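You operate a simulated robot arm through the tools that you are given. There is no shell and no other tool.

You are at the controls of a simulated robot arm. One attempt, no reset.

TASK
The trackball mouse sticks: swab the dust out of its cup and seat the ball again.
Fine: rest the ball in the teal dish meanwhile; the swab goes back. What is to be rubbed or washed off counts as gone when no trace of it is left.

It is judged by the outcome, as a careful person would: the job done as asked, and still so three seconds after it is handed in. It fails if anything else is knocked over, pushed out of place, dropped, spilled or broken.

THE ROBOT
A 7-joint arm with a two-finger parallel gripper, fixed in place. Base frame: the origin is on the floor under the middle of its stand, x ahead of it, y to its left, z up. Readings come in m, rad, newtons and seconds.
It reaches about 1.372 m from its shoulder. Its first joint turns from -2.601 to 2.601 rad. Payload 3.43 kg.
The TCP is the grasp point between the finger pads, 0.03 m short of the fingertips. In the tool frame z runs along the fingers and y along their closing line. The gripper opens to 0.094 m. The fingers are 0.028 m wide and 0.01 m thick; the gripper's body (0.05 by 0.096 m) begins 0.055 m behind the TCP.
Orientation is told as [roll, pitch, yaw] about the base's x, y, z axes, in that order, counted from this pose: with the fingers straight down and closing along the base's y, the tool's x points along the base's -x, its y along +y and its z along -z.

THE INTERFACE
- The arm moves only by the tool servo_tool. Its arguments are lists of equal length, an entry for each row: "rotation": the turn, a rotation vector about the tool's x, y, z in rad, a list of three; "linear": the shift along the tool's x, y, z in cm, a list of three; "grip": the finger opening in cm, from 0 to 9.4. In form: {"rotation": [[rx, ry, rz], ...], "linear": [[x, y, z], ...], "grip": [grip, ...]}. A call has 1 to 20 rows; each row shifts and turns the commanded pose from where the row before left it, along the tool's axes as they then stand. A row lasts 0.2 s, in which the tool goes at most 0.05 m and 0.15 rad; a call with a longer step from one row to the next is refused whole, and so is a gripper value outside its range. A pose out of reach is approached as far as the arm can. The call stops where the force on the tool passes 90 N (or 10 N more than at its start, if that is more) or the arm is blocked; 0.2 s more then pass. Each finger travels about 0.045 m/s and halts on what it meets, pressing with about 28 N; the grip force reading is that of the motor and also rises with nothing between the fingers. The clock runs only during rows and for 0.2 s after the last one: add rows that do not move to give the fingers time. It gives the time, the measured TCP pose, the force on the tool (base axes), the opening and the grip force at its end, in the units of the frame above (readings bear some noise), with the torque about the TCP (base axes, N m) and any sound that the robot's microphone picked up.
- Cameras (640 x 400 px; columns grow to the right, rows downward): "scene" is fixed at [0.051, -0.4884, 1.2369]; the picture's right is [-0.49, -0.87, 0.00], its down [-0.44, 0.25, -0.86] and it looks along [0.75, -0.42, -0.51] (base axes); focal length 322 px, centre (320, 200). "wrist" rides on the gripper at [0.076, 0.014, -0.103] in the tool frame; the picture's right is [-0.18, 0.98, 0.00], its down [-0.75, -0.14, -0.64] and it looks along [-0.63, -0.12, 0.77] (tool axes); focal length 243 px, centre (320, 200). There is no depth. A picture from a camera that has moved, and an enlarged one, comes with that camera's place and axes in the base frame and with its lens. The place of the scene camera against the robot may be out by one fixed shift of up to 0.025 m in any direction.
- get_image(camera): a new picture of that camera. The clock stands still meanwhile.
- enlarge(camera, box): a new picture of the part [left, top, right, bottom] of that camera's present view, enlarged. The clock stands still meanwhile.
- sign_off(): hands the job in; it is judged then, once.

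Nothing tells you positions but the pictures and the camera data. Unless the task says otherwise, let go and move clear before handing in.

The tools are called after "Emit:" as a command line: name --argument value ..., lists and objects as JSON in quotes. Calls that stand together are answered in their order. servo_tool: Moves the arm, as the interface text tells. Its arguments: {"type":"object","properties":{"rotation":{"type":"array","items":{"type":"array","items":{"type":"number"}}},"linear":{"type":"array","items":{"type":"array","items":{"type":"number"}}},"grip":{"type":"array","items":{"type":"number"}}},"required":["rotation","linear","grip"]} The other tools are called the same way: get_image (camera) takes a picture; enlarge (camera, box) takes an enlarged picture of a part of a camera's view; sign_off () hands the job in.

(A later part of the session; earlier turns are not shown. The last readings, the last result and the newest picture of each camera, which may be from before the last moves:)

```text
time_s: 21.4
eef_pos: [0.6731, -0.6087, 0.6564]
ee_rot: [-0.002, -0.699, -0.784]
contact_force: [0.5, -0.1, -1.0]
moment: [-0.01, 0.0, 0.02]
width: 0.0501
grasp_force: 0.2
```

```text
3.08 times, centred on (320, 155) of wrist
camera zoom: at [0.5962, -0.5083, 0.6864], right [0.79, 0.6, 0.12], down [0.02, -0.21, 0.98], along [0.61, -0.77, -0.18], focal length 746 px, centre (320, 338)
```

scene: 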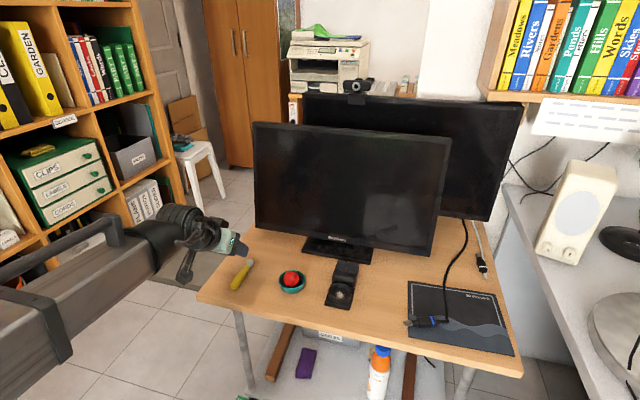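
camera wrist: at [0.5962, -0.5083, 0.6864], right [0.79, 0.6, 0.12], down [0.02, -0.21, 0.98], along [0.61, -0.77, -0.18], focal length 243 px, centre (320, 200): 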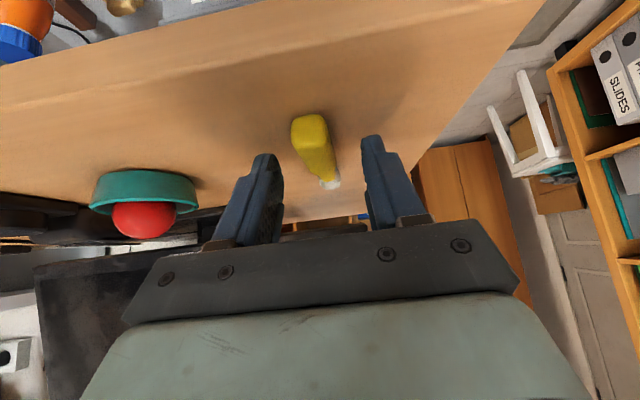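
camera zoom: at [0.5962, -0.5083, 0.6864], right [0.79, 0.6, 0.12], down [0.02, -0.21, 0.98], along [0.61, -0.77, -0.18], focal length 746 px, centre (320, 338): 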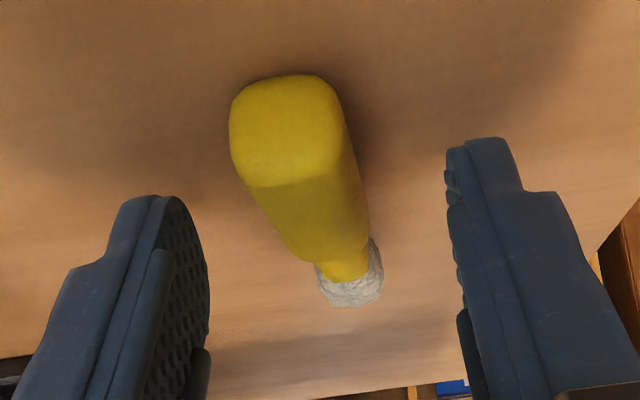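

Emit:
servo_tool --rotation '[[0, 0, 0], [0, 0, 0], [0, 0, 0]]' --linear '[[0.064, 0, 0.077], [0.064, 0, 0.077], [0, 0, 0]]' --grip '[5, 5, 5]'

```text
time_s: 22.2
eef_pos: [0.6736, -0.6071, 0.6529]
ee_rot: [-0.002, -0.698, -0.783]
contact_force: [0.1, 0.1, 0.2]
moment: [0.01, 0.02, -0.03]
width: 0.0499
grasp_force: 0.0
```

Emit:
servo_tool --rotation '[[0, 0, 0], [0, 0, 0], [0, 0, 0]]' --linear '[[0.064, 0, 0.077], [0.064, 0, 0.077], [0, 0, 0]]' --grip '[5, 5, 5]'

Emit:
enlarge --camera "wrist" --box '[230, 90, 410, 220]'

```text
time_s: 23.0
eef_pos: [0.6732, -0.6074, 0.6521]
ee_rot: [-0.002, -0.699, -0.782]
contact_force: [-1.1, 1.1, 6.4]
moment: [0.13, -0.13, 0.04]
width: 0.0502
grasp_force: 0.1
```

```text
3.08 times, centred on (320, 155) of wrist
camera zoom: at [0.596, -0.5081, 0.683], right [0.79, 0.6, 0.12], down [0.02, -0.21, 0.98], along [0.61, -0.77, -0.18], focal length 746 px, centre (320, 338)
```

zoom: 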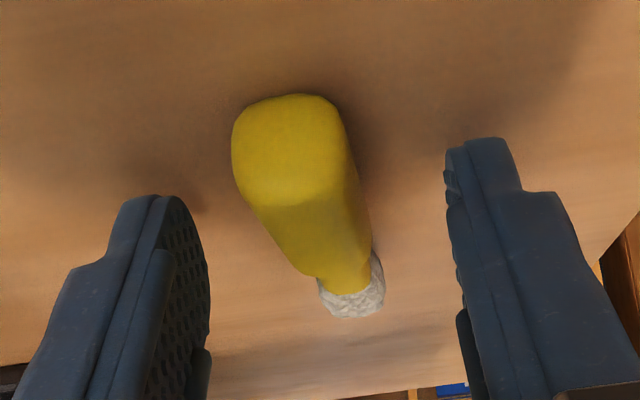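

Fingertips just touched the table, which puts it at about z = 0.620. I'm backing off 1 mm and closing on the handle.

Emit:
servo_tool --rotation '[[0, 0, 0], [0, 0, 0], [0, 0, 0], [0, 0, 0], [0, 0, 0], [0, 0, 0]]' --linear '[[-0.08, 0, -0.1], [0, 0, 0], [0, 0, 0], [0, 0, 0], [0, 0, 0], [0, 0, 0]]' --grip '[5, 4, 3, 2, 1.2, 1.2]'

Emit:
enlarge --camera "wrist" --box '[230, 90, 410, 220]'

Emit:
enlarge --camera "scene" --box '[220, 240, 270, 300]'

```text
time_s: 24.4
eef_pos: [0.6741, -0.606, 0.6537]
ee_rot: [0.0, -0.7, -0.781]
contact_force: [0.2, 0.9, 0.1]
moment: [-0.01, 0.02, 0.02]
width: 0.0172
grasp_force: 27.9
```

```text
3.08 times, centred on (320, 155) of wrist
camera zoom: at [0.5959, -0.5081, 0.6837], right [0.79, 0.6, 0.12], down [0.02, -0.21, 0.98], along [0.61, -0.77, -0.18], focal length 746 px, centre (320, 338)
```

zoom: 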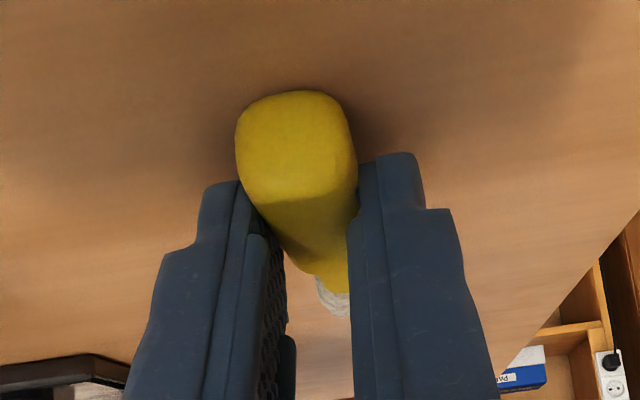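

```text
6.67 times, centred on (245, 270) of scene
camera zoom: at [0.051, -0.4884, 1.2369], right [-0.49, -0.87, 0.0], down [-0.44, 0.25, -0.86], along [0.75, -0.42, -0.51], focal length 2148 px, centre (820, -267)
```

zoom: 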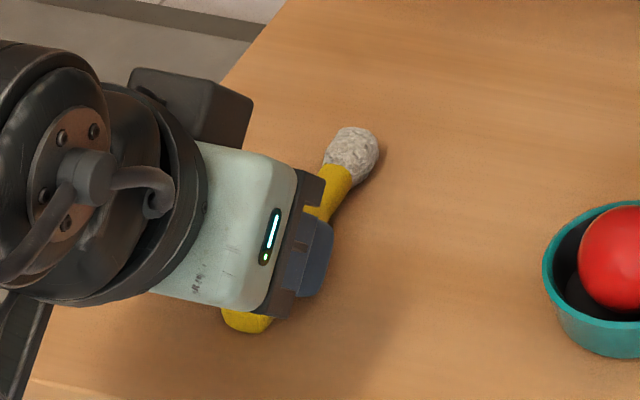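

The handle is gripped at 17 mm. I'm lifting straight up, then rotating the hand so the swab points steeply down.

Emit:
servo_tool --rotation '[[0, 0, 0], [0, 0, 0], [0, 0, 0], [0, 0, 0], [0, 0, 0], [0, 0, 0], [0, 0, 0]]' --linear '[[-0.322, 0, -0.383], [-0.643, 0, -0.766], [-1.93, 0, -2.3], [-1.93, 0, -2.3], [-2.25, 0, -2.68], [-2.25, 0, -2.68], [0, 0, 0]]' --grip '[1.2, 1.2, 1.2, 1.2, 1.2, 1.2, 1.2]'

Emit:
get_image --camera "scene"

Emit:
get_image --camera "wrist"

```text
time_s: 26.0
eef_pos: [0.6738, -0.6071, 0.7977]
ee_rot: [-0.003, -0.7, -0.781]
contact_force: [-0.1, -0.3, 0.0]
moment: [-0.02, -0.03, 0.02]
width: 0.0176
grasp_force: 28.3
```

```text
taken
```

scene: 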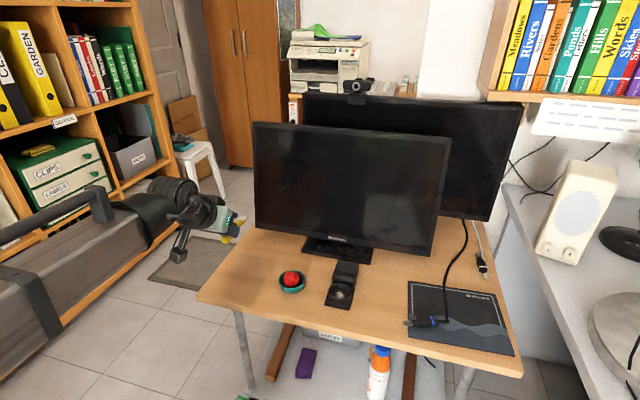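

```text
taken
camera wrist: at [0.5963, -0.508, 0.8292], right [0.79, 0.6, 0.12], down [0.02, -0.21, 0.98], along [0.61, -0.77, -0.18], focal length 243 px, centre (320, 200)
```

wrist: 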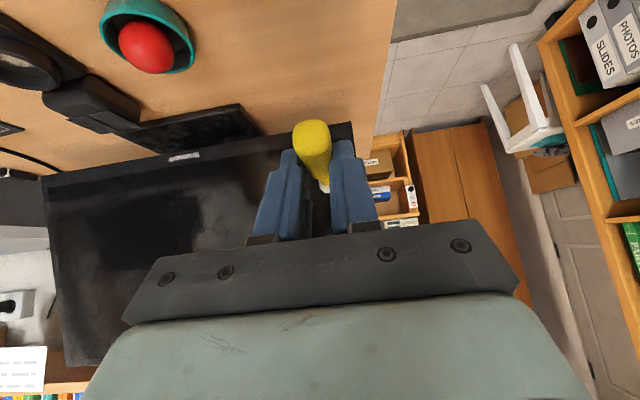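

Emit:
servo_tool --rotation '[[0, 0.1374, 0], [0, 0.1374, 0], [0, 0.1374, 0], [0, 0.1374, 0], [0, 0.1374, 0], [0, 0.1374, 0], [0, 0.1374, 0], [0, 0, 0]]' --linear '[[0, 0, 0], [0, 0, 0], [0, 0, 0], [0, 0, 0], [0, 0, 0], [0, 0, 0], [0, 0, 0], [0, 0, 0]]' --grip '[1.2, 1.2, 1.2, 1.2, 1.2, 1.2, 1.2, 1.2]'

Emit:
get_image --camera "scene"

Emit:
get_image --camera "wrist"

```text
time_s: 27.8
eef_pos: [0.6726, -0.6068, 0.7975]
ee_rot: [-0.001, 0.264, -0.785]
contact_force: [0.4, -0.3, -0.6]
moment: [0.01, 0.03, -0.02]
width: 0.0175
grasp_force: 27.2
```

```text
taken
```

scene: 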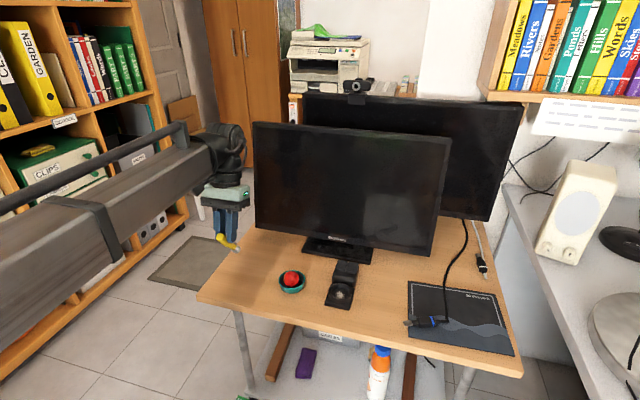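

```text
taken
camera wrist: at [0.6511, -0.5624, 0.918], right [0.82, 0.57, -0.05], down [0.53, -0.73, 0.42], along [0.2, -0.37, -0.9], focal length 243 px, centre (320, 200)
```

wrist: 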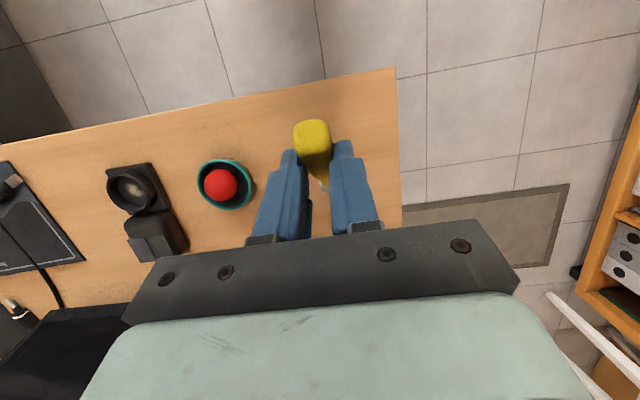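

Emit:
enlarge --camera "scene" --box '[195, 180, 265, 260]'

Emit:
enlarge --camera "wrist" --box '[260, 100, 380, 240]'

```text
5.00 times, centred on (230, 220) of scene
camera zoom: at [0.051, -0.4884, 1.2369], right [-0.49, -0.87, 0.0], down [-0.44, 0.25, -0.86], along [0.75, -0.42, -0.51], focal length 1611 px, centre (770, 100)
```

zoom: 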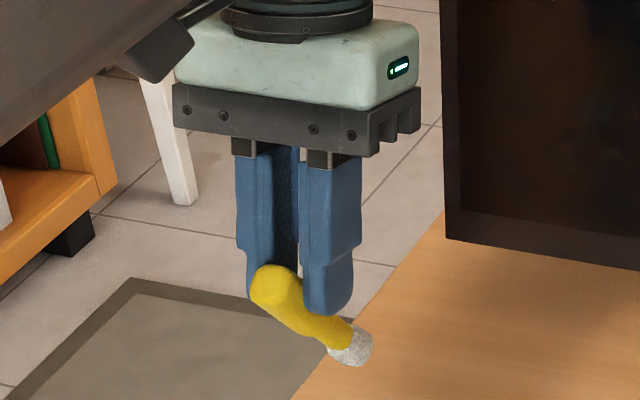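

```text
2.86 times, centred on (320, 170) of wrist
camera zoom: at [0.6511, -0.5624, 0.918], right [0.82, 0.57, -0.05], down [0.53, -0.73, 0.42], along [0.2, -0.37, -0.9], focal length 693 px, centre (320, 286)
```

zoom: 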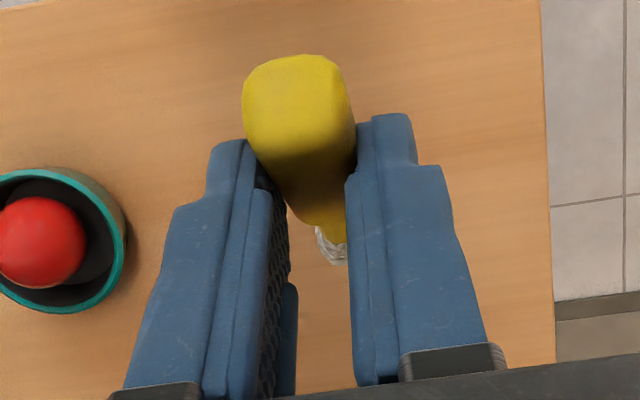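

The swab points about 55° down. I'm carrying it across above the dish to over the cup.

Emit:
servo_tool --rotation '[[0, 0, 0], [0, 0, 0], [0, 0, 0], [0, 0, 0], [0, 0, 0], [0, 0, 0], [0, 0, 0], [0, 0, 0], [0, 0, 0]]' --linear '[[0, -3, -0.5], [0, -3.5, -0.5], [0, -3.5, 0], [0, -3.5, 0], [0, -3.5, 0], [0, -3.5, 0], [0, -3.5, 0.5], [0, -2.1, 0.5], [0, 0, 0]]' --grip '[1.2, 1.2, 1.2, 1.2, 1.2, 1.2, 1.2, 1.2, 1.2]'

Emit:
enlarge --camera "scene" --box '[290, 210, 390, 310]'

Emit:
get_image --camera "wrist"

```text
time_s: 29.8
eef_pos: [0.4886, -0.792, 0.7969]
ee_rot: [-0.002, 0.263, -0.784]
contact_force: [-0.4, -0.3, -1.4]
moment: [0.0, 0.0, 0.0]
width: 0.0173
grasp_force: 27.9
```

```text
4.00 times, centred on (340, 260) of scene
camera zoom: at [0.051, -0.4884, 1.2369], right [-0.49, -0.87, 0.0], down [-0.44, 0.25, -0.86], along [0.75, -0.42, -0.51], focal length 1289 px, centre (240, -40)
```

zoom: 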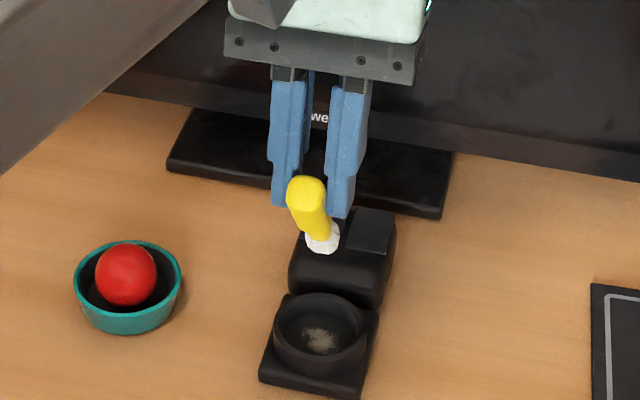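

```text
taken
camera wrist: at [0.4659, -0.7475, 0.9174], right [0.82, 0.57, -0.05], down [0.53, -0.73, 0.43], along [0.21, -0.38, -0.9], focal length 243 px, centre (320, 200)
```

wrist: 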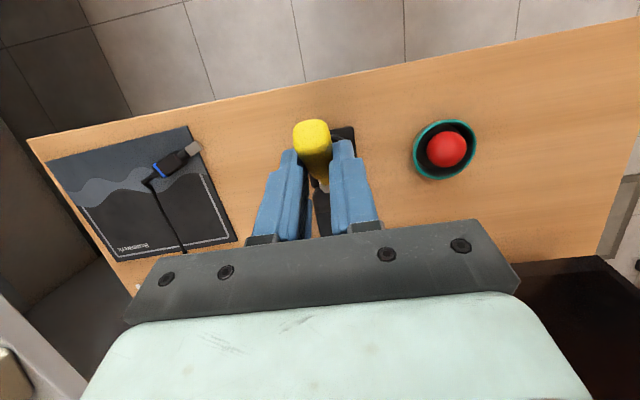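

Emit:
servo_tool --rotation '[[0, 0, 0], [0, 0, 0], [0, 0, 0], [0, 0, 0]]' --linear '[[-0.483, 0, 1.63], [-0.483, 0, 1.63], [-0.483, 0, 1.63], [0, 0, 0]]' --grip '[1.2, 1.2, 1.2, 1.2]'

Emit:
enlarge --camera "scene" --box '[310, 256, 374, 306]'

Emit:
enlarge --camera "wrist" --box '[260, 80, 380, 220]'

```text
time_s: 30.8
eef_pos: [0.4906, -0.7932, 0.7471]
ee_rot: [-0.002, 0.261, -0.785]
contact_force: [0.0, 0.0, -0.5]
moment: [-0.03, 0.02, -0.01]
width: 0.0172
grasp_force: 28.0
```

```text
8.00 times, centred on (342, 281) of scene
camera zoom: at [0.051, -0.4884, 1.2369], right [-0.49, -0.87, 0.0], down [-0.44, 0.25, -0.86], along [0.75, -0.42, -0.51], focal length 2578 px, centre (144, -448)
```

zoom: 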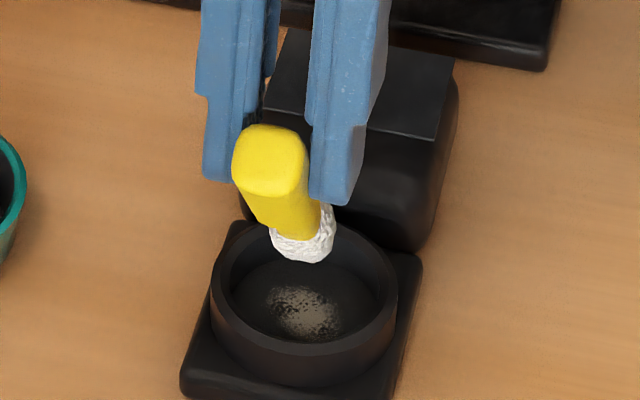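

```text
2.86 times, centred on (320, 150) of wrist
camera zoom: at [0.4678, -0.7484, 0.8676], right [0.82, 0.57, -0.05], down [0.53, -0.73, 0.43], along [0.21, -0.38, -0.9], focal length 693 px, centre (320, 343)
```

zoom: 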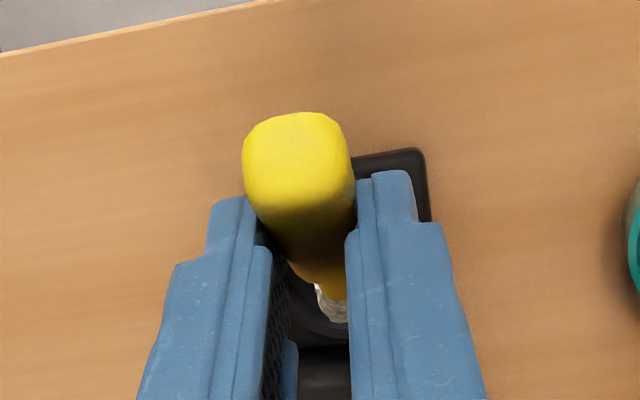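

Emit:
servo_tool --rotation '[[0, 0, 0], [0, 0, 0], [0, 0, 0]]' --linear '[[-0.125, 0, 0.85], [-0.125, 0, 0.84], [0, 0, 0]]' --grip '[1.2, 1.2, 1.2]'

Emit:
enlarge --camera "scene" --box '[310, 256, 374, 306]'

```text
time_s: 31.6
eef_pos: [0.489, -0.7899, 0.7299]
ee_rot: [-0.001, 0.264, -0.786]
contact_force: [0.6, 0.6, 0.3]
moment: [0.0, -0.01, -0.04]
width: 0.0173
grasp_force: 27.8
```

```text
8.00 times, centred on (342, 281) of scene
camera zoom: at [0.051, -0.4884, 1.2369], right [-0.49, -0.87, 0.0], down [-0.44, 0.25, -0.86], along [0.75, -0.42, -0.51], focal length 2578 px, centre (144, -448)
```

zoom: 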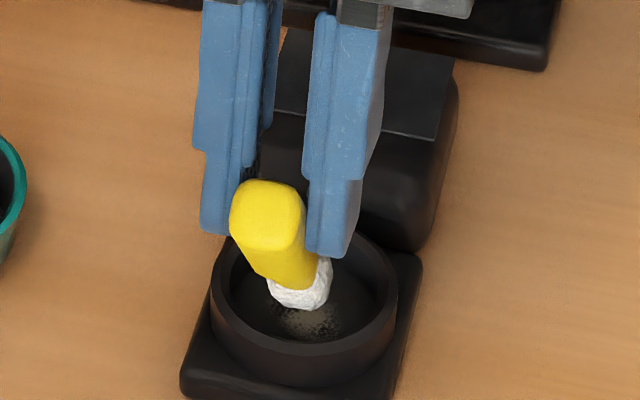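

Emit:
servo_tool --rotation '[[0, 0, 0], [0, 0, 0], [0, 0, 0]]' --linear '[[-0.026, 0, 0.0965], [-0.026, 0, 0.0965], [0, 0, 0]]' --grip '[1.2, 1.2, 1.2]'

```text
time_s: 32.4
eef_pos: [0.4883, -0.7917, 0.7286]
ee_rot: [-0.002, 0.262, -0.784]
contact_force: [-0.1, 0.3, -0.4]
moment: [0.03, 0.0, -0.04]
width: 0.017
grasp_force: 28.1
```

Emit:
servo_tool --rotation '[[0, 0, 0], [0, 0, 0], [0, 0, 0]]' --linear '[[-0.026, 0, 0.0965], [-0.026, 0, 0.0965], [0, 0, 0]]' --grip '[1.2, 1.2, 1.2]'

```text
time_s: 33.2
eef_pos: [0.49, -0.7912, 0.726]
ee_rot: [-0.003, 0.26, -0.785]
contact_force: [-0.7, 0.2, -0.4]
moment: [0.01, 0.01, 0.01]
width: 0.0174
grasp_force: 27.8
```

Emit:
servo_tool --rotation '[[0, 0, 0], [0, 0, 0], [0, 0, 0]]' --linear '[[-0.026, 0, 0.0965], [0, 0, 0], [0, 0, 0]]' --grip '[1.2, 1.2, 1.2]'

Emit:
enlarge --camera "scene" --box '[310, 256, 374, 306]'

```text
time_s: 34.0
eef_pos: [0.4894, -0.791, 0.7251]
ee_rot: [-0.001, 0.262, -0.785]
contact_force: [-0.4, -0.7, -0.1]
moment: [0.01, 0.01, 0.01]
width: 0.0173
grasp_force: 27.9
```

```text
8.00 times, centred on (342, 281) of scene
camera zoom: at [0.051, -0.4884, 1.2369], right [-0.49, -0.87, 0.0], down [-0.44, 0.25, -0.86], along [0.75, -0.42, -0.51], focal length 2578 px, centre (144, -448)
```

zoom: 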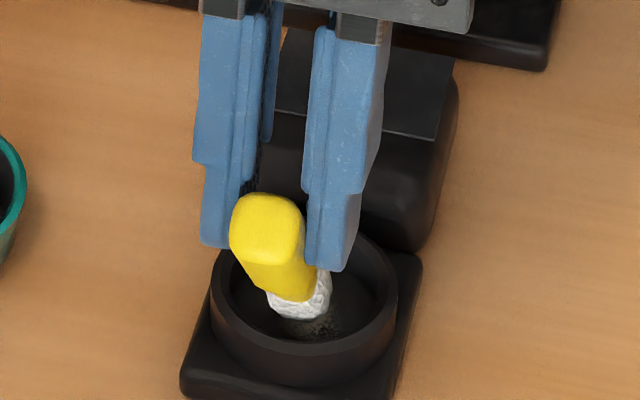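

Emit:
servo_tool --rotation '[[0, 0, 0], [0, 0, 0], [0, 0, 0]]' --linear '[[-0.026, 0, 0.0965], [0, 0, 0], [0, 0, 0]]' --grip '[1.2, 1.2, 1.2]'

```text
time_s: 34.8
eef_pos: [0.4892, -0.792, 0.7221]
ee_rot: [-0.001, 0.261, -0.785]
contact_force: [-0.1, 0.4, 0.1]
moment: [0.02, 0.0, 0.04]
width: 0.0173
grasp_force: 28.3
```

Emit:
servo_tool --rotation '[[0, 0, 0], [0, 0, 0], [0, 0, 0]]' --linear '[[-0.026, 0, 0.0965], [0, 0, 0], [0, 0, 0]]' --grip '[1.2, 1.2, 1.2]'

Emit:
enlarge --camera "scene" --box '[324, 274, 360, 310]'

```text
time_s: 35.6
eef_pos: [0.4891, -0.7902, 0.7221]
ee_rot: [-0.003, 0.26, -0.786]
contact_force: [0.0, -0.1, -0.3]
moment: [0.01, -0.02, 0.0]
width: 0.0173
grasp_force: 27.8
```

```text
11.11 times, centred on (342, 292) of scene
camera zoom: at [0.051, -0.4884, 1.2369], right [-0.49, -0.87, 0.0], down [-0.44, 0.25, -0.86], along [0.75, -0.42, -0.51], focal length 3580 px, centre (76, -822)
```

zoom: 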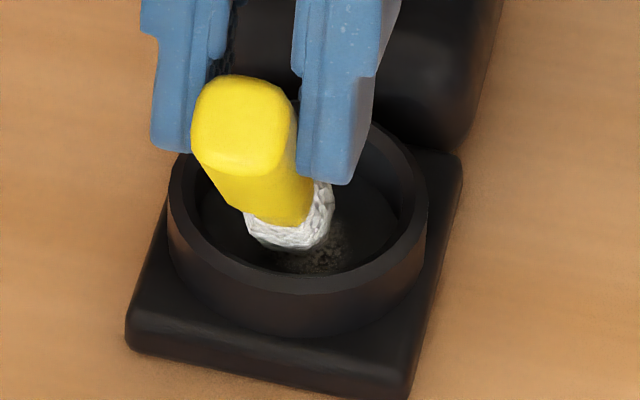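

Emit:
servo_tool --rotation '[[0, 0, 0], [0, 0, 0], [0, 0, 0]]' --linear '[[-0.026, 0, 0.0965], [0, 0, 0], [0, 0, 0]]' --grip '[1.2, 1.2, 1.2]'

```text
time_s: 36.4
eef_pos: [0.4883, -0.791, 0.7218]
ee_rot: [-0.001, 0.262, -0.786]
contact_force: [0.5, -0.4, -0.3]
moment: [0.0, 0.0, 0.0]
width: 0.0175
grasp_force: 28.0
```

Emit:
servo_tool --rotation '[[0, 0, 0], [0, 0, 0], [0, 0, 0]]' --linear '[[-0.026, 0, 0.0965], [0, 0, 0], [0, 0, 0]]' --grip '[1.2, 1.2, 1.2]'

Emit:
enlarge --camera "scene" --box '[324, 274, 360, 310]'

```text
time_s: 37.2
eef_pos: [0.4882, -0.7915, 0.7216]
ee_rot: [-0.001, 0.261, -0.786]
contact_force: [0.5, 0.8, 4.3]
moment: [-0.04, -0.09, -0.04]
width: 0.0171
grasp_force: 28.0
```

```text
11.11 times, centred on (342, 292) of scene
camera zoom: at [0.051, -0.4884, 1.2369], right [-0.49, -0.87, 0.0], down [-0.44, 0.25, -0.86], along [0.75, -0.42, -0.51], focal length 3580 px, centre (76, -822)
```

zoom: 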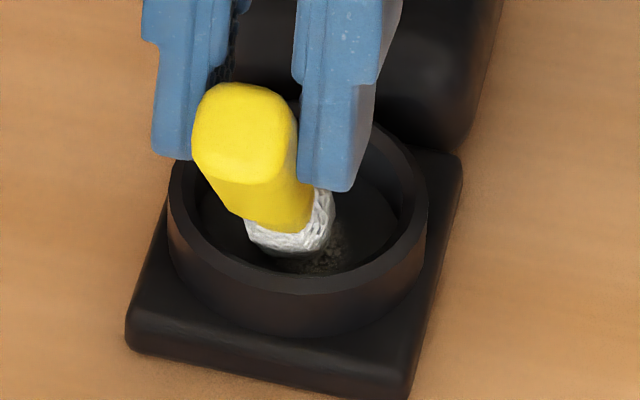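

The swab head touched the cup floor at about 4 N. I'm starting with a small, level circular rub.

Emit:
servo_tool --rotation '[[0, 0, 0], [0, 0, 0], [0, 0, 0], [0, 0, 0], [0, 0, 0], [0, 0, 0], [0, 0, 0], [0, 0, 0], [0, 0, 0], [0, 0, 0]]' --linear '[[-0.483, -0.2, -0.131], [-0.386, 0, -0.104], [0.116, 0.28, 0.031], [0.27, 0.12, 0.073], [0.27, -0.12, 0.073], [0.116, -0.28, 0.031], [-0.116, -0.28, -0.031], [-0.27, -0.12, -0.073], [-0.27, 0.12, -0.073], [-0.116, 0.28, -0.031]]' --grip '[1.2, 1.2, 1.2, 1.2, 1.2, 1.2, 1.2, 1.2, 1.2, 1.2]'

Emit:
enlarge --camera "scene" --box '[324, 274, 360, 310]'

```text
time_s: 39.4
eef_pos: [0.4927, -0.8002, 0.7206]
ee_rot: [-0.001, 0.26, -0.785]
contact_force: [-1.6, 0.0, 1.9]
moment: [-0.13, 0.07, -0.09]
width: 0.0173
grasp_force: 27.5
```

```text
11.11 times, centred on (342, 292) of scene
camera zoom: at [0.051, -0.4884, 1.2369], right [-0.49, -0.87, 0.0], down [-0.44, 0.25, -0.86], along [0.75, -0.42, -0.51], focal length 3580 px, centre (76, -822)
```

zoom: 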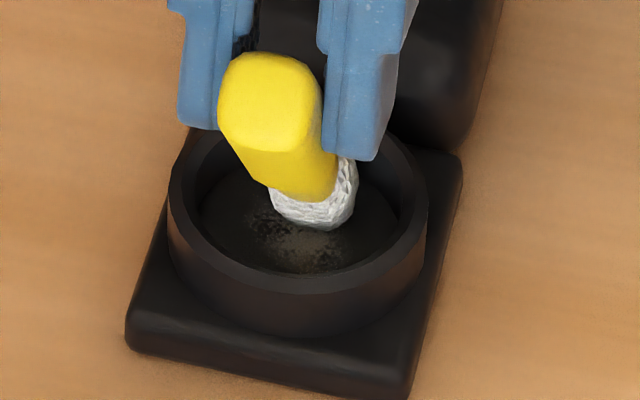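

The dust is thinning. I'll rub wider, covering the near and left parts where traces remain.

Emit:
servo_tool --rotation '[[0, 0, 0], [0, 0, 0], [0, 0, 0], [0, 0, 0], [0, 0, 0], [0, 0, 0], [0, 0, 0], [0, 0, 0], [0, 0, 0], [0, 0, 0], [0, 0, 0], [0, 0, 0], [0, 0, 0], [0, 0, 0], [0, 0, 0], [0, 0, 0], [0, 0, 0], [0, 0, 0], [0, 0, 0], [0, 0, 0]]' --linear '[[-0.145, 0.2, -0.039], [0.203, 0.5, 0.055], [0.473, 0.2, 0.128], [0.473, -0.2, 0.128], [0.203, -0.5, 0.055], [-0.203, -0.5, -0.055], [-0.473, -0.2, -0.128], [-0.473, 0.2, -0.128], [-0.203, 0.5, -0.055], [0.454, 0, 0.123], [0.454, 0, 0.123], [0.454, 0, 0.123], [-0.203, 0.5, -0.055], [-0.473, 0, -0.128], [-0.473, 0, -0.128], [0, -0.5, 0], [0, -0.5, 0], [0.473, 0, 0.128], [0.473, 0, 0.128], [-0.473, 0.5, -0.128]]' --grip '[1.2, 1.2, 1.2, 1.2, 1.2, 1.2, 1.2, 1.2, 1.2, 1.2, 1.2, 1.2, 1.2, 1.2, 1.2, 1.2, 1.2, 1.2, 1.2, 1.2]'

Emit:
enlarge --camera "scene" --box '[324, 274, 360, 310]'

```text
time_s: 43.6
eef_pos: [0.4919, -0.7947, 0.72]
ee_rot: [-0.001, 0.261, -0.787]
contact_force: [0.6, -0.8, -0.6]
moment: [0.03, 0.03, 0.0]
width: 0.0176
grasp_force: 27.4
```

```text
11.11 times, centred on (342, 292) of scene
camera zoom: at [0.051, -0.4884, 1.2369], right [-0.49, -0.87, 0.0], down [-0.44, 0.25, -0.86], along [0.75, -0.42, -0.51], focal length 3580 px, centre (76, -822)
```

zoom: 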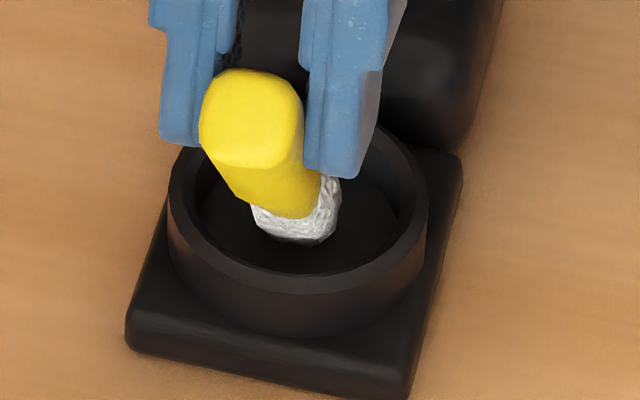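

No dust shows around the head. I'm lifting to inspect the whole cup floor.

Emit:
servo_tool --rotation '[[0, 0, 0], [0, 0, 0], [0, 0, 0], [0, 0, 0]]' --linear '[[0.261, 0, -0.965], [0.653, 0, -2.41], [0.783, 0, -2.9], [0, 0, 0]]' --grip '[1.2, 1.2, 1.2, 1.2]'

Emit:
enlarge --camera "scene" --box '[324, 274, 360, 310]'

Emit:
enlarge --camera "scene" --box '[310, 246, 374, 306]'

Emit:
get_image --camera "wrist"

```text
time_s: 44.6
eef_pos: [0.4909, -0.7931, 0.7854]
ee_rot: [-0.002, 0.261, -0.785]
contact_force: [-0.2, 0.2, -0.1]
moment: [0.02, 0.01, 0.04]
width: 0.0174
grasp_force: 27.5
```

```text
11.11 times, centred on (342, 292) of scene
camera zoom: at [0.051, -0.4884, 1.2369], right [-0.49, -0.87, 0.0], down [-0.44, 0.25, -0.86], along [0.75, -0.42, -0.51], focal length 3580 px, centre (76, -822)
```

zoom: 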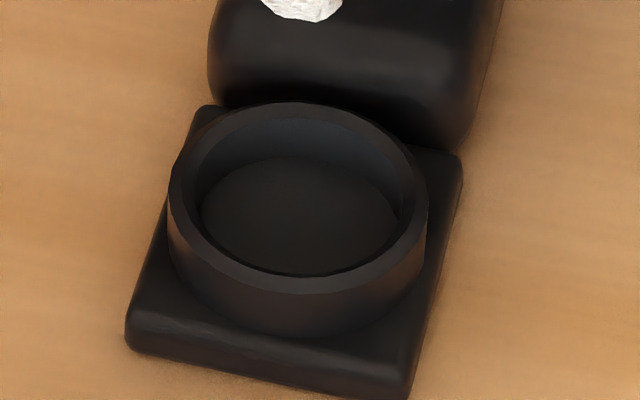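

```text
6.67 times, centred on (342, 276) of scene
camera zoom: at [0.051, -0.4884, 1.2369], right [-0.49, -0.87, 0.0], down [-0.44, 0.25, -0.86], along [0.75, -0.42, -0.51], focal length 2148 px, centre (173, -307)
```

zoom: 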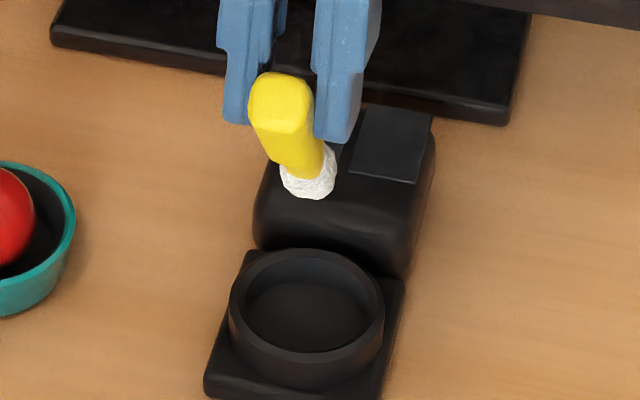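

```text
taken
camera wrist: at [0.4689, -0.7489, 0.9066], right [0.82, 0.57, -0.05], down [0.53, -0.73, 0.42], along [0.21, -0.37, -0.9], focal length 243 px, centre (320, 200)
```

wrist: 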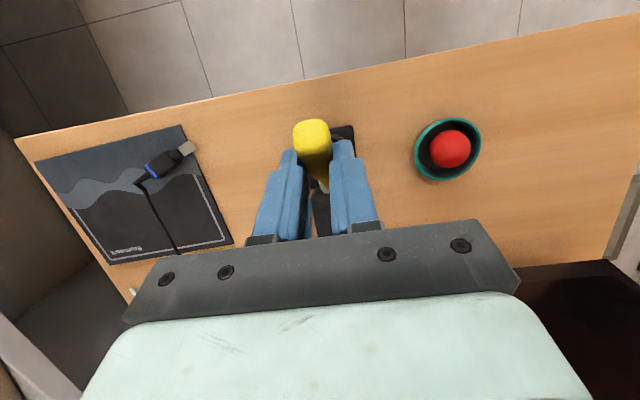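

From this side the cup looks clean. I'll move aside so the wrist camera can check the near part of the floor too.

Emit:
servo_tool --rotation '[[0, 0, 0], [0, 0, 0], [0, 0, 0], [0, 0, 0]]' --linear '[[0, 2.5, -0.5], [0, 3, -0.5], [0, 2.5, 0], [0, 0, 0]]' --grip '[1.2, 1.2, 1.2, 1.2]'

Emit:
get_image --camera "wrist"

Emit:
enlarge --camera "wrist" --box '[180, 90, 280, 190]'

```text
time_s: 45.6
eef_pos: [0.5504, -0.7374, 0.7949]
ee_rot: [-0.001, 0.262, -0.785]
contact_force: [-0.3, 0.5, -0.6]
moment: [0.0, 0.03, 0.01]
width: 0.0173
grasp_force: 28.0
```

```text
taken
camera wrist: at [0.5274, -0.694, 0.916], right [0.82, 0.57, -0.05], down [0.53, -0.73, 0.42], along [0.21, -0.37, -0.9], focal length 243 px, centre (320, 200)
```

wrist: 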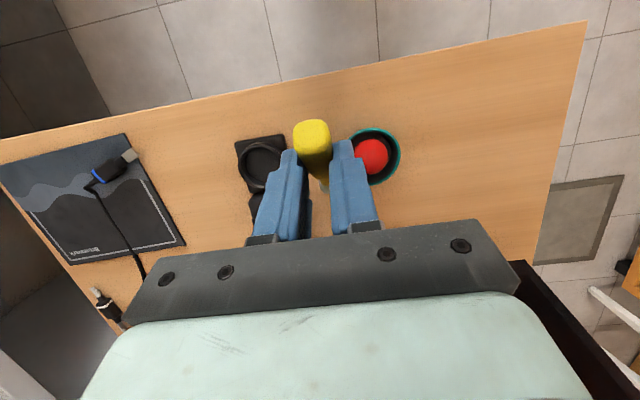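

```text
4.00 times, centred on (230, 140) of wrist
camera zoom: at [0.5274, -0.694, 0.916], right [0.82, 0.57, -0.05], down [0.53, -0.73, 0.42], along [0.21, -0.37, -0.9], focal length 970 px, centre (680, 440)
```

zoom: 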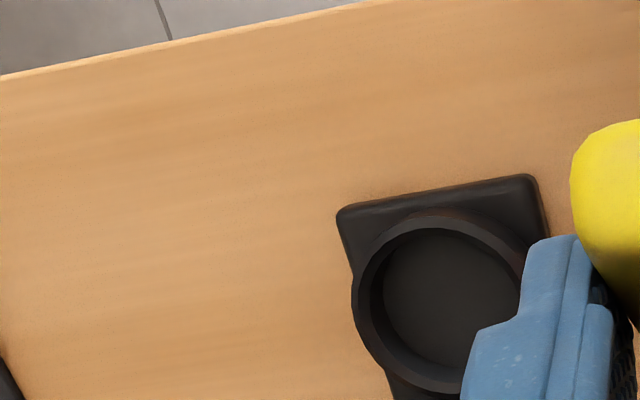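

Emit:
servo_tool --rotation '[[0, 0, 0], [0, 0, 0], [0, 0, 0]]' --linear '[[0, 3, -0.5], [0, 2.5, 0], [0, 0, 0]]' --grip '[1.2, 1.2, 1.2]'

Emit:
enlarge --camera "wrist" --box '[170, 100, 270, 200]'

Emit:
enlarge --camera "scene" --box '[328, 280, 352, 304]'

```text
time_s: 46.4
eef_pos: [0.5906, -0.7002, 0.8003]
ee_rot: [-0.002, 0.263, -0.785]
contact_force: [0.1, 0.4, -1.0]
moment: [0.01, 0.01, -0.01]
width: 0.0174
grasp_force: 28.1
```

```text
4.00 times, centred on (220, 150) of wrist
camera zoom: at [0.567, -0.656, 0.921], right [0.82, 0.57, -0.05], down [0.53, -0.73, 0.42], along [0.21, -0.38, -0.9], focal length 970 px, centre (720, 400)
```

zoom: 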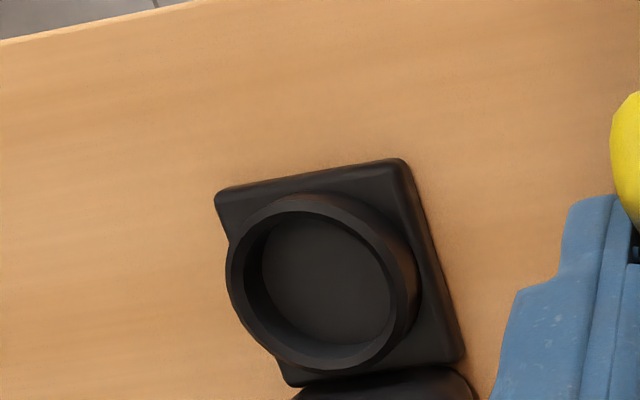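

```text
16.00 times, centred on (340, 292) of scene
camera zoom: at [0.051, -0.4884, 1.2369], right [-0.49, -0.87, 0.0], down [-0.44, 0.25, -0.86], along [0.75, -0.42, -0.51], focal length 5155 px, centre (0, -1272)
```

zoom: 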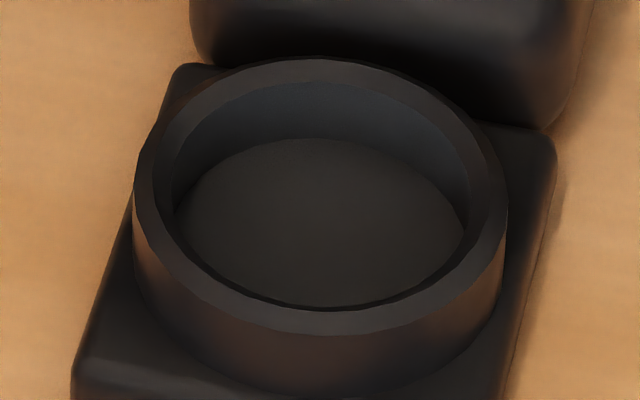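

Emit:
enlarge --camera "wrist" --box '[224, 148, 274, 198]'

Emit:
enlarge --camera "scene" --box '[250, 190, 310, 270]'

```text
8.00 times, centred on (249, 173) of wrist
camera zoom: at [0.567, -0.656, 0.921], right [0.82, 0.57, -0.05], down [0.53, -0.73, 0.42], along [0.21, -0.38, -0.9], focal length 1941 px, centre (888, 416)
```

zoom: 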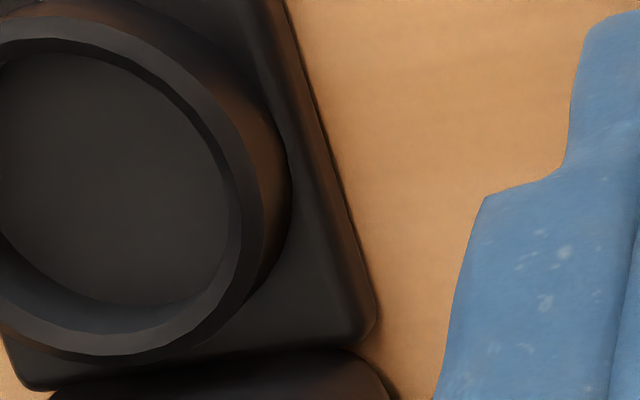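

```text
5.00 times, centred on (280, 230) of scene
camera zoom: at [0.051, -0.4884, 1.2369], right [-0.49, -0.87, 0.0], down [-0.44, 0.25, -0.86], along [0.75, -0.42, -0.51], focal length 1611 px, centre (520, 50)
```

zoom: 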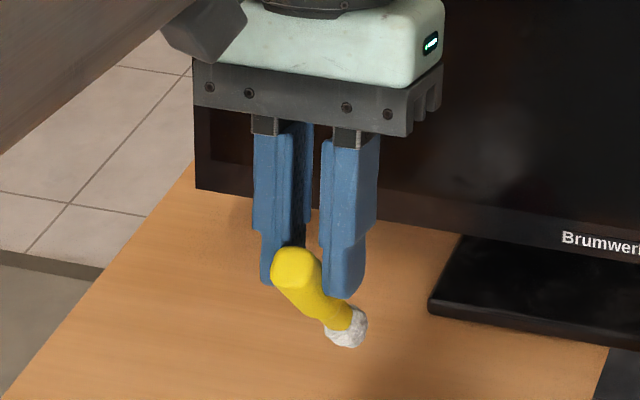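

The cup floor is uniformly clean. I'm returning the swab: across, rotate back, then lower at its original spot.

Emit:
servo_tool --rotation '[[0, 0, 0], [0, 0, 0], [0, 0, 0], [0, 0, 0], [0, -0.1374, 0], [0, -0.1374, 0], [0, -0.1374, 0], [0, -0.1374, 0], [0, -0.1374, 0], [0, -0.1374, 0], [0, -0.1374, 0], [0, 0, 0]]' --linear '[[0.17, 3.1, 0.047], [0.17, 3.1, 0.047], [0.17, 3.1, 0.047], [0.185, 3.2, 0.047], [0, 0, 0], [0, 0, 0], [0, 0, 0], [0, 0, 0], [0, 0, 0], [0, 0, 0], [0, 0, 0], [0, 0, 0]]' --grip '[1.2, 1.2, 1.2, 1.2, 1.2, 1.2, 1.2, 1.2, 1.2, 1.2, 1.2, 1.2]'

Emit:
get_image --camera "wrist"

Emit:
enlarge --camera "scene" --box '[180, 180, 280, 260]'

```text
time_s: 49.0
eef_pos: [0.673, -0.6077, 0.7998]
ee_rot: [-0.003, -0.702, -0.782]
contact_force: [0.1, 0.0, -0.2]
moment: [0.01, -0.01, 0.01]
width: 0.0171
grasp_force: 27.8
```

```text
taken
camera wrist: at [0.5953, -0.5085, 0.831], right [0.79, 0.6, 0.12], down [0.02, -0.21, 0.98], along [0.61, -0.77, -0.18], focal length 243 px, centre (320, 200)
```

wrist: 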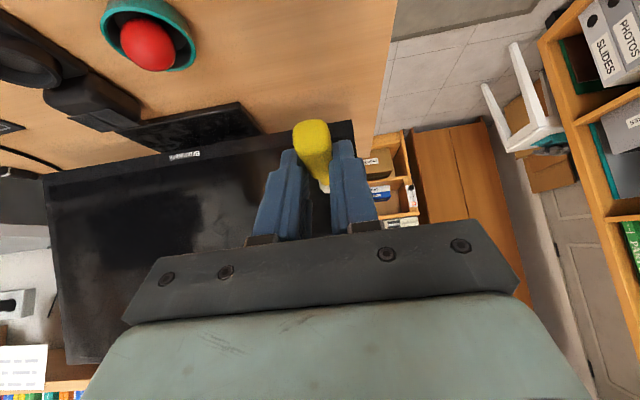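

```text
5.00 times, centred on (230, 220) of scene
camera zoom: at [0.051, -0.4884, 1.2369], right [-0.49, -0.87, 0.0], down [-0.44, 0.25, -0.86], along [0.75, -0.42, -0.51], focal length 1611 px, centre (770, 100)
```

zoom: 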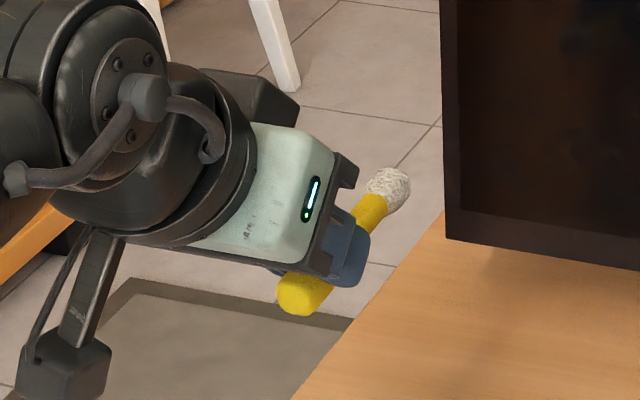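

Emit:
servo_tool --rotation '[[0, 0, 0], [0, 0, 0], [0, 0, 0], [0, 0, 0], [0, 0, 0], [0, 0, 0]]' --linear '[[2.17, 0.1, 2.58], [2.17, 0, 2.58], [2.17, 0, 2.58], [1.9, 0, 2.25], [0.32, 0, 0.383], [0, 0, 0]]' --grip '[1.2, 1.2, 1.2, 1.2, 1.2, 1.2]'

Emit:
enlarge --camera "scene" --box '[220, 240, 270, 300]'

Emit:
enlarge --camera "wrist" --box '[230, 90, 410, 220]'

```text
time_s: 50.4
eef_pos: [0.6737, -0.6064, 0.6634]
ee_rot: [-0.003, -0.7, -0.783]
contact_force: [-0.6, 0.1, -0.9]
moment: [0.0, -0.02, 0.0]
width: 0.0175
grasp_force: 27.9
```

```text
6.67 times, centred on (245, 270) of scene
camera zoom: at [0.051, -0.4884, 1.2369], right [-0.49, -0.87, 0.0], down [-0.44, 0.25, -0.86], along [0.75, -0.42, -0.51], focal length 2148 px, centre (820, -267)
```

zoom: 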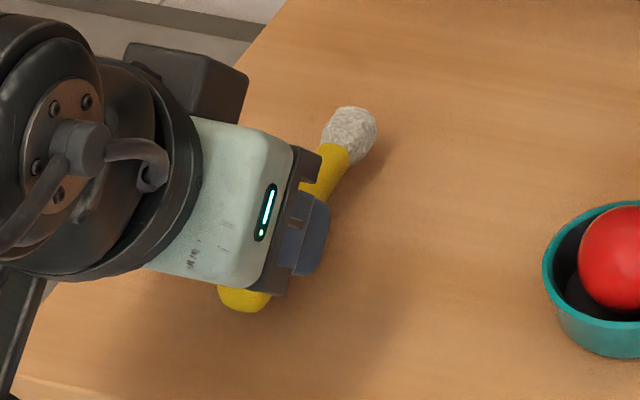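

```text
3.08 times, centred on (320, 155) of wrist
camera zoom: at [0.5957, -0.508, 0.6946], right [0.79, 0.6, 0.12], down [0.02, -0.21, 0.98], along [0.61, -0.77, -0.18], focal length 746 px, centre (320, 338)
```

zoom: 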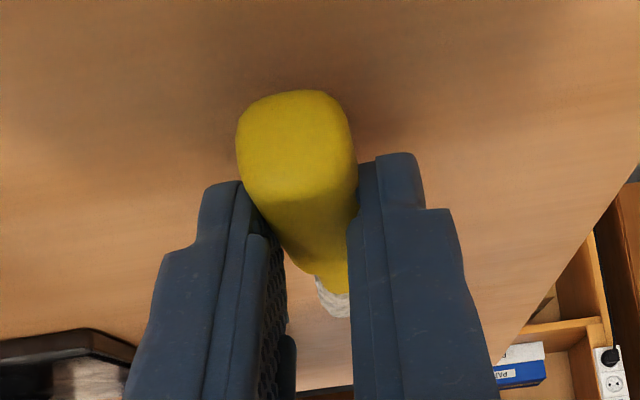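

Emit:
servo_tool --rotation '[[0, 0, 0], [0, 0, 0], [0, 0, 0], [0, 0, 0]]' --linear '[[0.257, 0, 0.306], [0.193, 0, 0.23], [0.064, 0, 0.077], [0, 0, 0]]' --grip '[1.2, 1.2, 1.2, 1.2]'

```text
time_s: 51.4
eef_pos: [0.6734, -0.6073, 0.6552]
ee_rot: [-0.002, -0.7, -0.783]
contact_force: [-0.6, -1.0, -0.6]
moment: [0.02, 0.0, 0.02]
width: 0.0173
grasp_force: 28.0
```

Emit:
servo_tool --rotation '[[0, 0, 0], [0, 0, 0], [0, 0, 0]]' --linear '[[0.064, 0, 0.077], [0, 0, 0], [0, 0, 0]]' --grip '[1.2, 1.2, 1.2]'

Emit:
enlarge --camera "scene" --box '[220, 240, 270, 300]'

```text
time_s: 52.2
eef_pos: [0.673, -0.608, 0.6552]
ee_rot: [-0.002, -0.699, -0.784]
contact_force: [0.1, 0.0, -0.4]
moment: [0.0, 0.0, 0.03]
width: 0.0171
grasp_force: 27.9
```

```text
6.67 times, centred on (245, 270) of scene
camera zoom: at [0.051, -0.4884, 1.2369], right [-0.49, -0.87, 0.0], down [-0.44, 0.25, -0.86], along [0.75, -0.42, -0.51], focal length 2148 px, centre (820, -267)
```

zoom: 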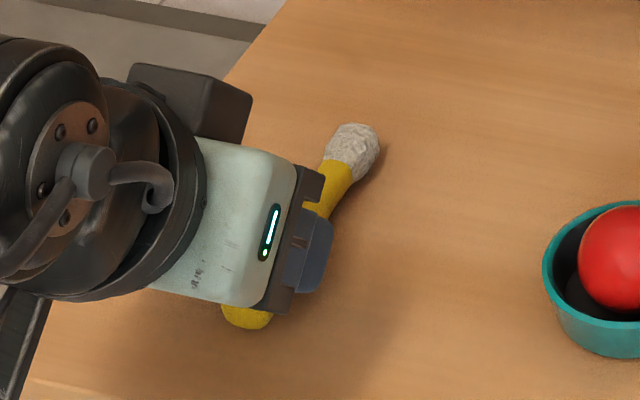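

Emit:
servo_tool --rotation '[[0, 0, 0], [0, 0, 0], [0, 0, 0]]' --linear '[[0.064, 0, 0.077], [0, 0, 0], [0, 0, 0]]' --grip '[1.2, 1.2, 1.2]'

Emit:
enlarge --camera "scene" --box '[220, 240, 270, 300]'

```text
time_s: 53.0
eef_pos: [0.6738, -0.6063, 0.6529]
ee_rot: [0.001, -0.7, -0.783]
contact_force: [0.0, 0.2, -0.2]
moment: [0.0, 0.01, -0.03]
width: 0.0172
grasp_force: 27.8
```

```text
6.67 times, centred on (245, 270) of scene
camera zoom: at [0.051, -0.4884, 1.2369], right [-0.49, -0.87, 0.0], down [-0.44, 0.25, -0.86], along [0.75, -0.42, -0.51], focal length 2148 px, centre (820, -267)
```

zoom: 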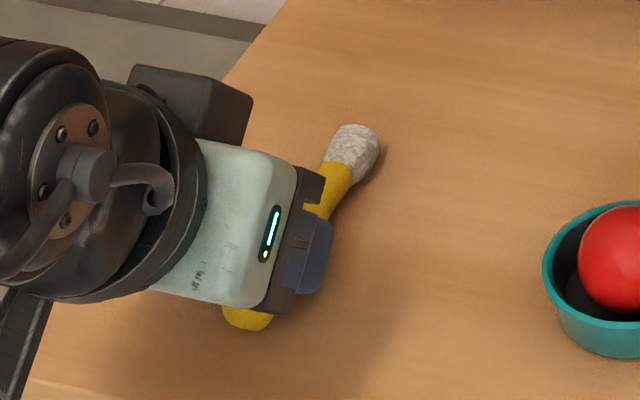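

Emit:
servo_tool --rotation '[[0, 0, 0], [0, 0, 0], [0, 0, 0]]' --linear '[[0.04, 0, 0.046], [0, 0, 0], [0, 0, 0]]' --grip '[1.2, 1.2, 1.2]'

```text
time_s: 53.8
eef_pos: [0.6734, -0.6079, 0.6525]
ee_rot: [-0.003, -0.7, -0.783]
contact_force: [0.4, 0.1, -0.5]
moment: [-0.05, 0.03, -0.01]
width: 0.0173
grasp_force: 28.1
```

The swab is within about half a millimetre of the table at its original pose. I'm releasing it.

Emit:
servo_tool --rotation '[[0, 0, 0], [0, 0, 0], [0, 0, 0], [0, 0, 0]]' --linear '[[0, 0, 0], [0, 0, 0], [0, 0, 0], [0, 0, 0]]' --grip '[2.2, 3.4, 5, 5]'

Emit:
enlarge --camera "wrist" --box '[230, 90, 410, 220]'

Emit:
enlarge --camera "scene" --box '[220, 240, 270, 300]'

```text
time_s: 54.8
eef_pos: [0.6743, -0.6074, 0.6534]
ee_rot: [-0.002, -0.699, -0.782]
contact_force: [-0.5, -0.3, -0.7]
moment: [-0.03, 0.02, -0.01]
width: 0.0499
grasp_force: 0.1
```

```text
3.08 times, centred on (320, 155) of wrist
camera zoom: at [0.5958, -0.5082, 0.6846], right [0.79, 0.6, 0.12], down [0.02, -0.21, 0.98], along [0.61, -0.77, -0.18], focal length 746 px, centre (320, 338)
```

zoom: 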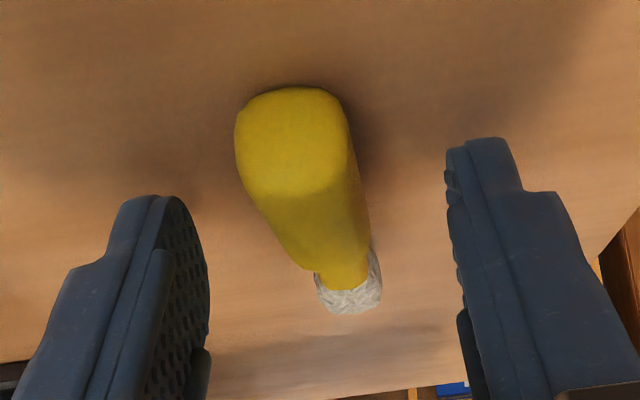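

```text
6.67 times, centred on (245, 270) of scene
camera zoom: at [0.051, -0.4884, 1.2369], right [-0.49, -0.87, 0.0], down [-0.44, 0.25, -0.86], along [0.75, -0.42, -0.51], focal length 2148 px, centre (820, -267)
```

zoom: 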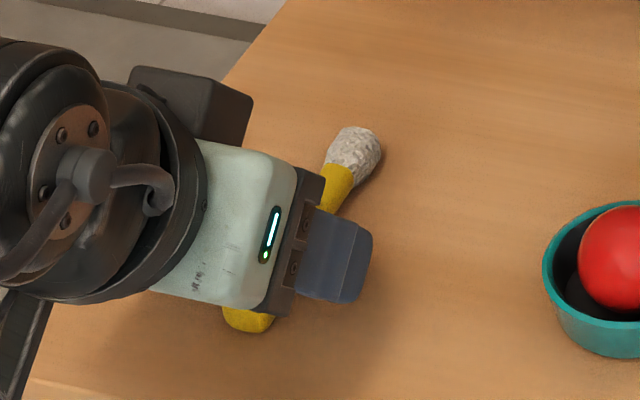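

The swab rests flat, back in place. I'm lifting clear, straightening the hand and heading to the ball.

Emit:
servo_tool --rotation '[[0, 0, 0], [0, 0, 0], [0, 0, 0], [0, 0, 0], [0, 0, 0], [0, 0.14, 0], [0, 0.14, 0], [0, 0.14, 0], [0, 0.14, 0], [0, 0.14, 0], [0, 0, 0]]' --linear '[[-0.643, 0, -0.766], [-1.6, 0, -1.9], [-1.93, 0, -2.3], [-1.93, 0, -2.3], [-1.93, 0, -2.3], [0, 0, 0], [0, 0, 0], [0, 0, 0], [0, 0, 0], [0, 0, 0], [0, 0, 0]]' --grip '[5, 5, 5, 5, 5, 5, 5, 5, 5, 5, 5]'

Emit:
enlarge --camera "scene" --box '[220, 240, 380, 340]'

Emit:
get_image --camera "wrist"

```text
time_s: 57.2
eef_pos: [0.6725, -0.6064, 0.7777]
ee_rot: [-0.003, 0.003, -0.783]
contact_force: [-0.1, 0.3, 0.4]
moment: [0.0, 0.01, -0.02]
width: 0.0497
grasp_force: 0.0
```

```text
4.00 times, centred on (300, 290) of scene
camera zoom: at [0.051, -0.4884, 1.2369], right [-0.49, -0.87, 0.0], down [-0.44, 0.25, -0.86], along [0.75, -0.42, -0.51], focal length 1289 px, centre (400, -160)
```

zoom: 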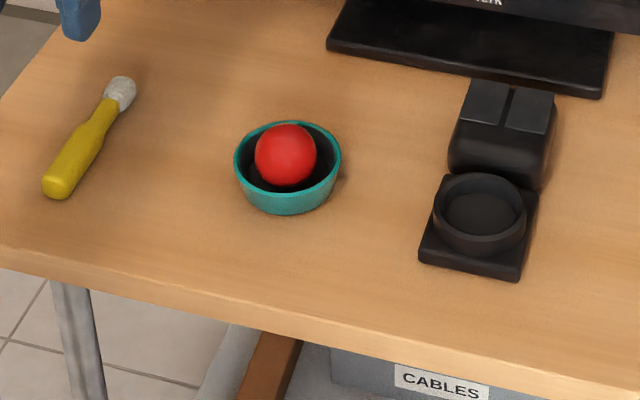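

```text
taken
camera wrist: at [0.6299, -0.542, 0.8828], right [0.82, 0.57, 0.0], down [0.44, -0.63, 0.64], along [0.36, -0.53, -0.77], focal length 243 px, centre (320, 200)
```

wrist: 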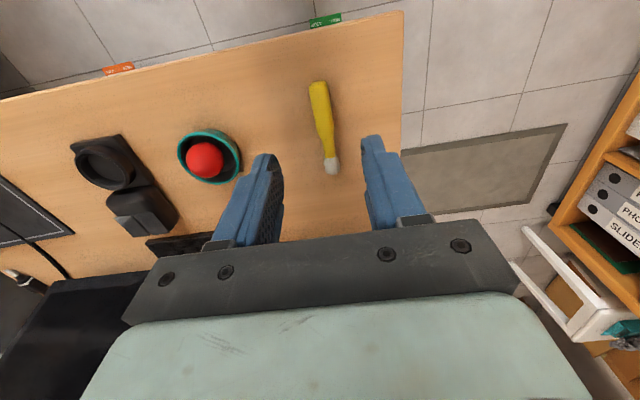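

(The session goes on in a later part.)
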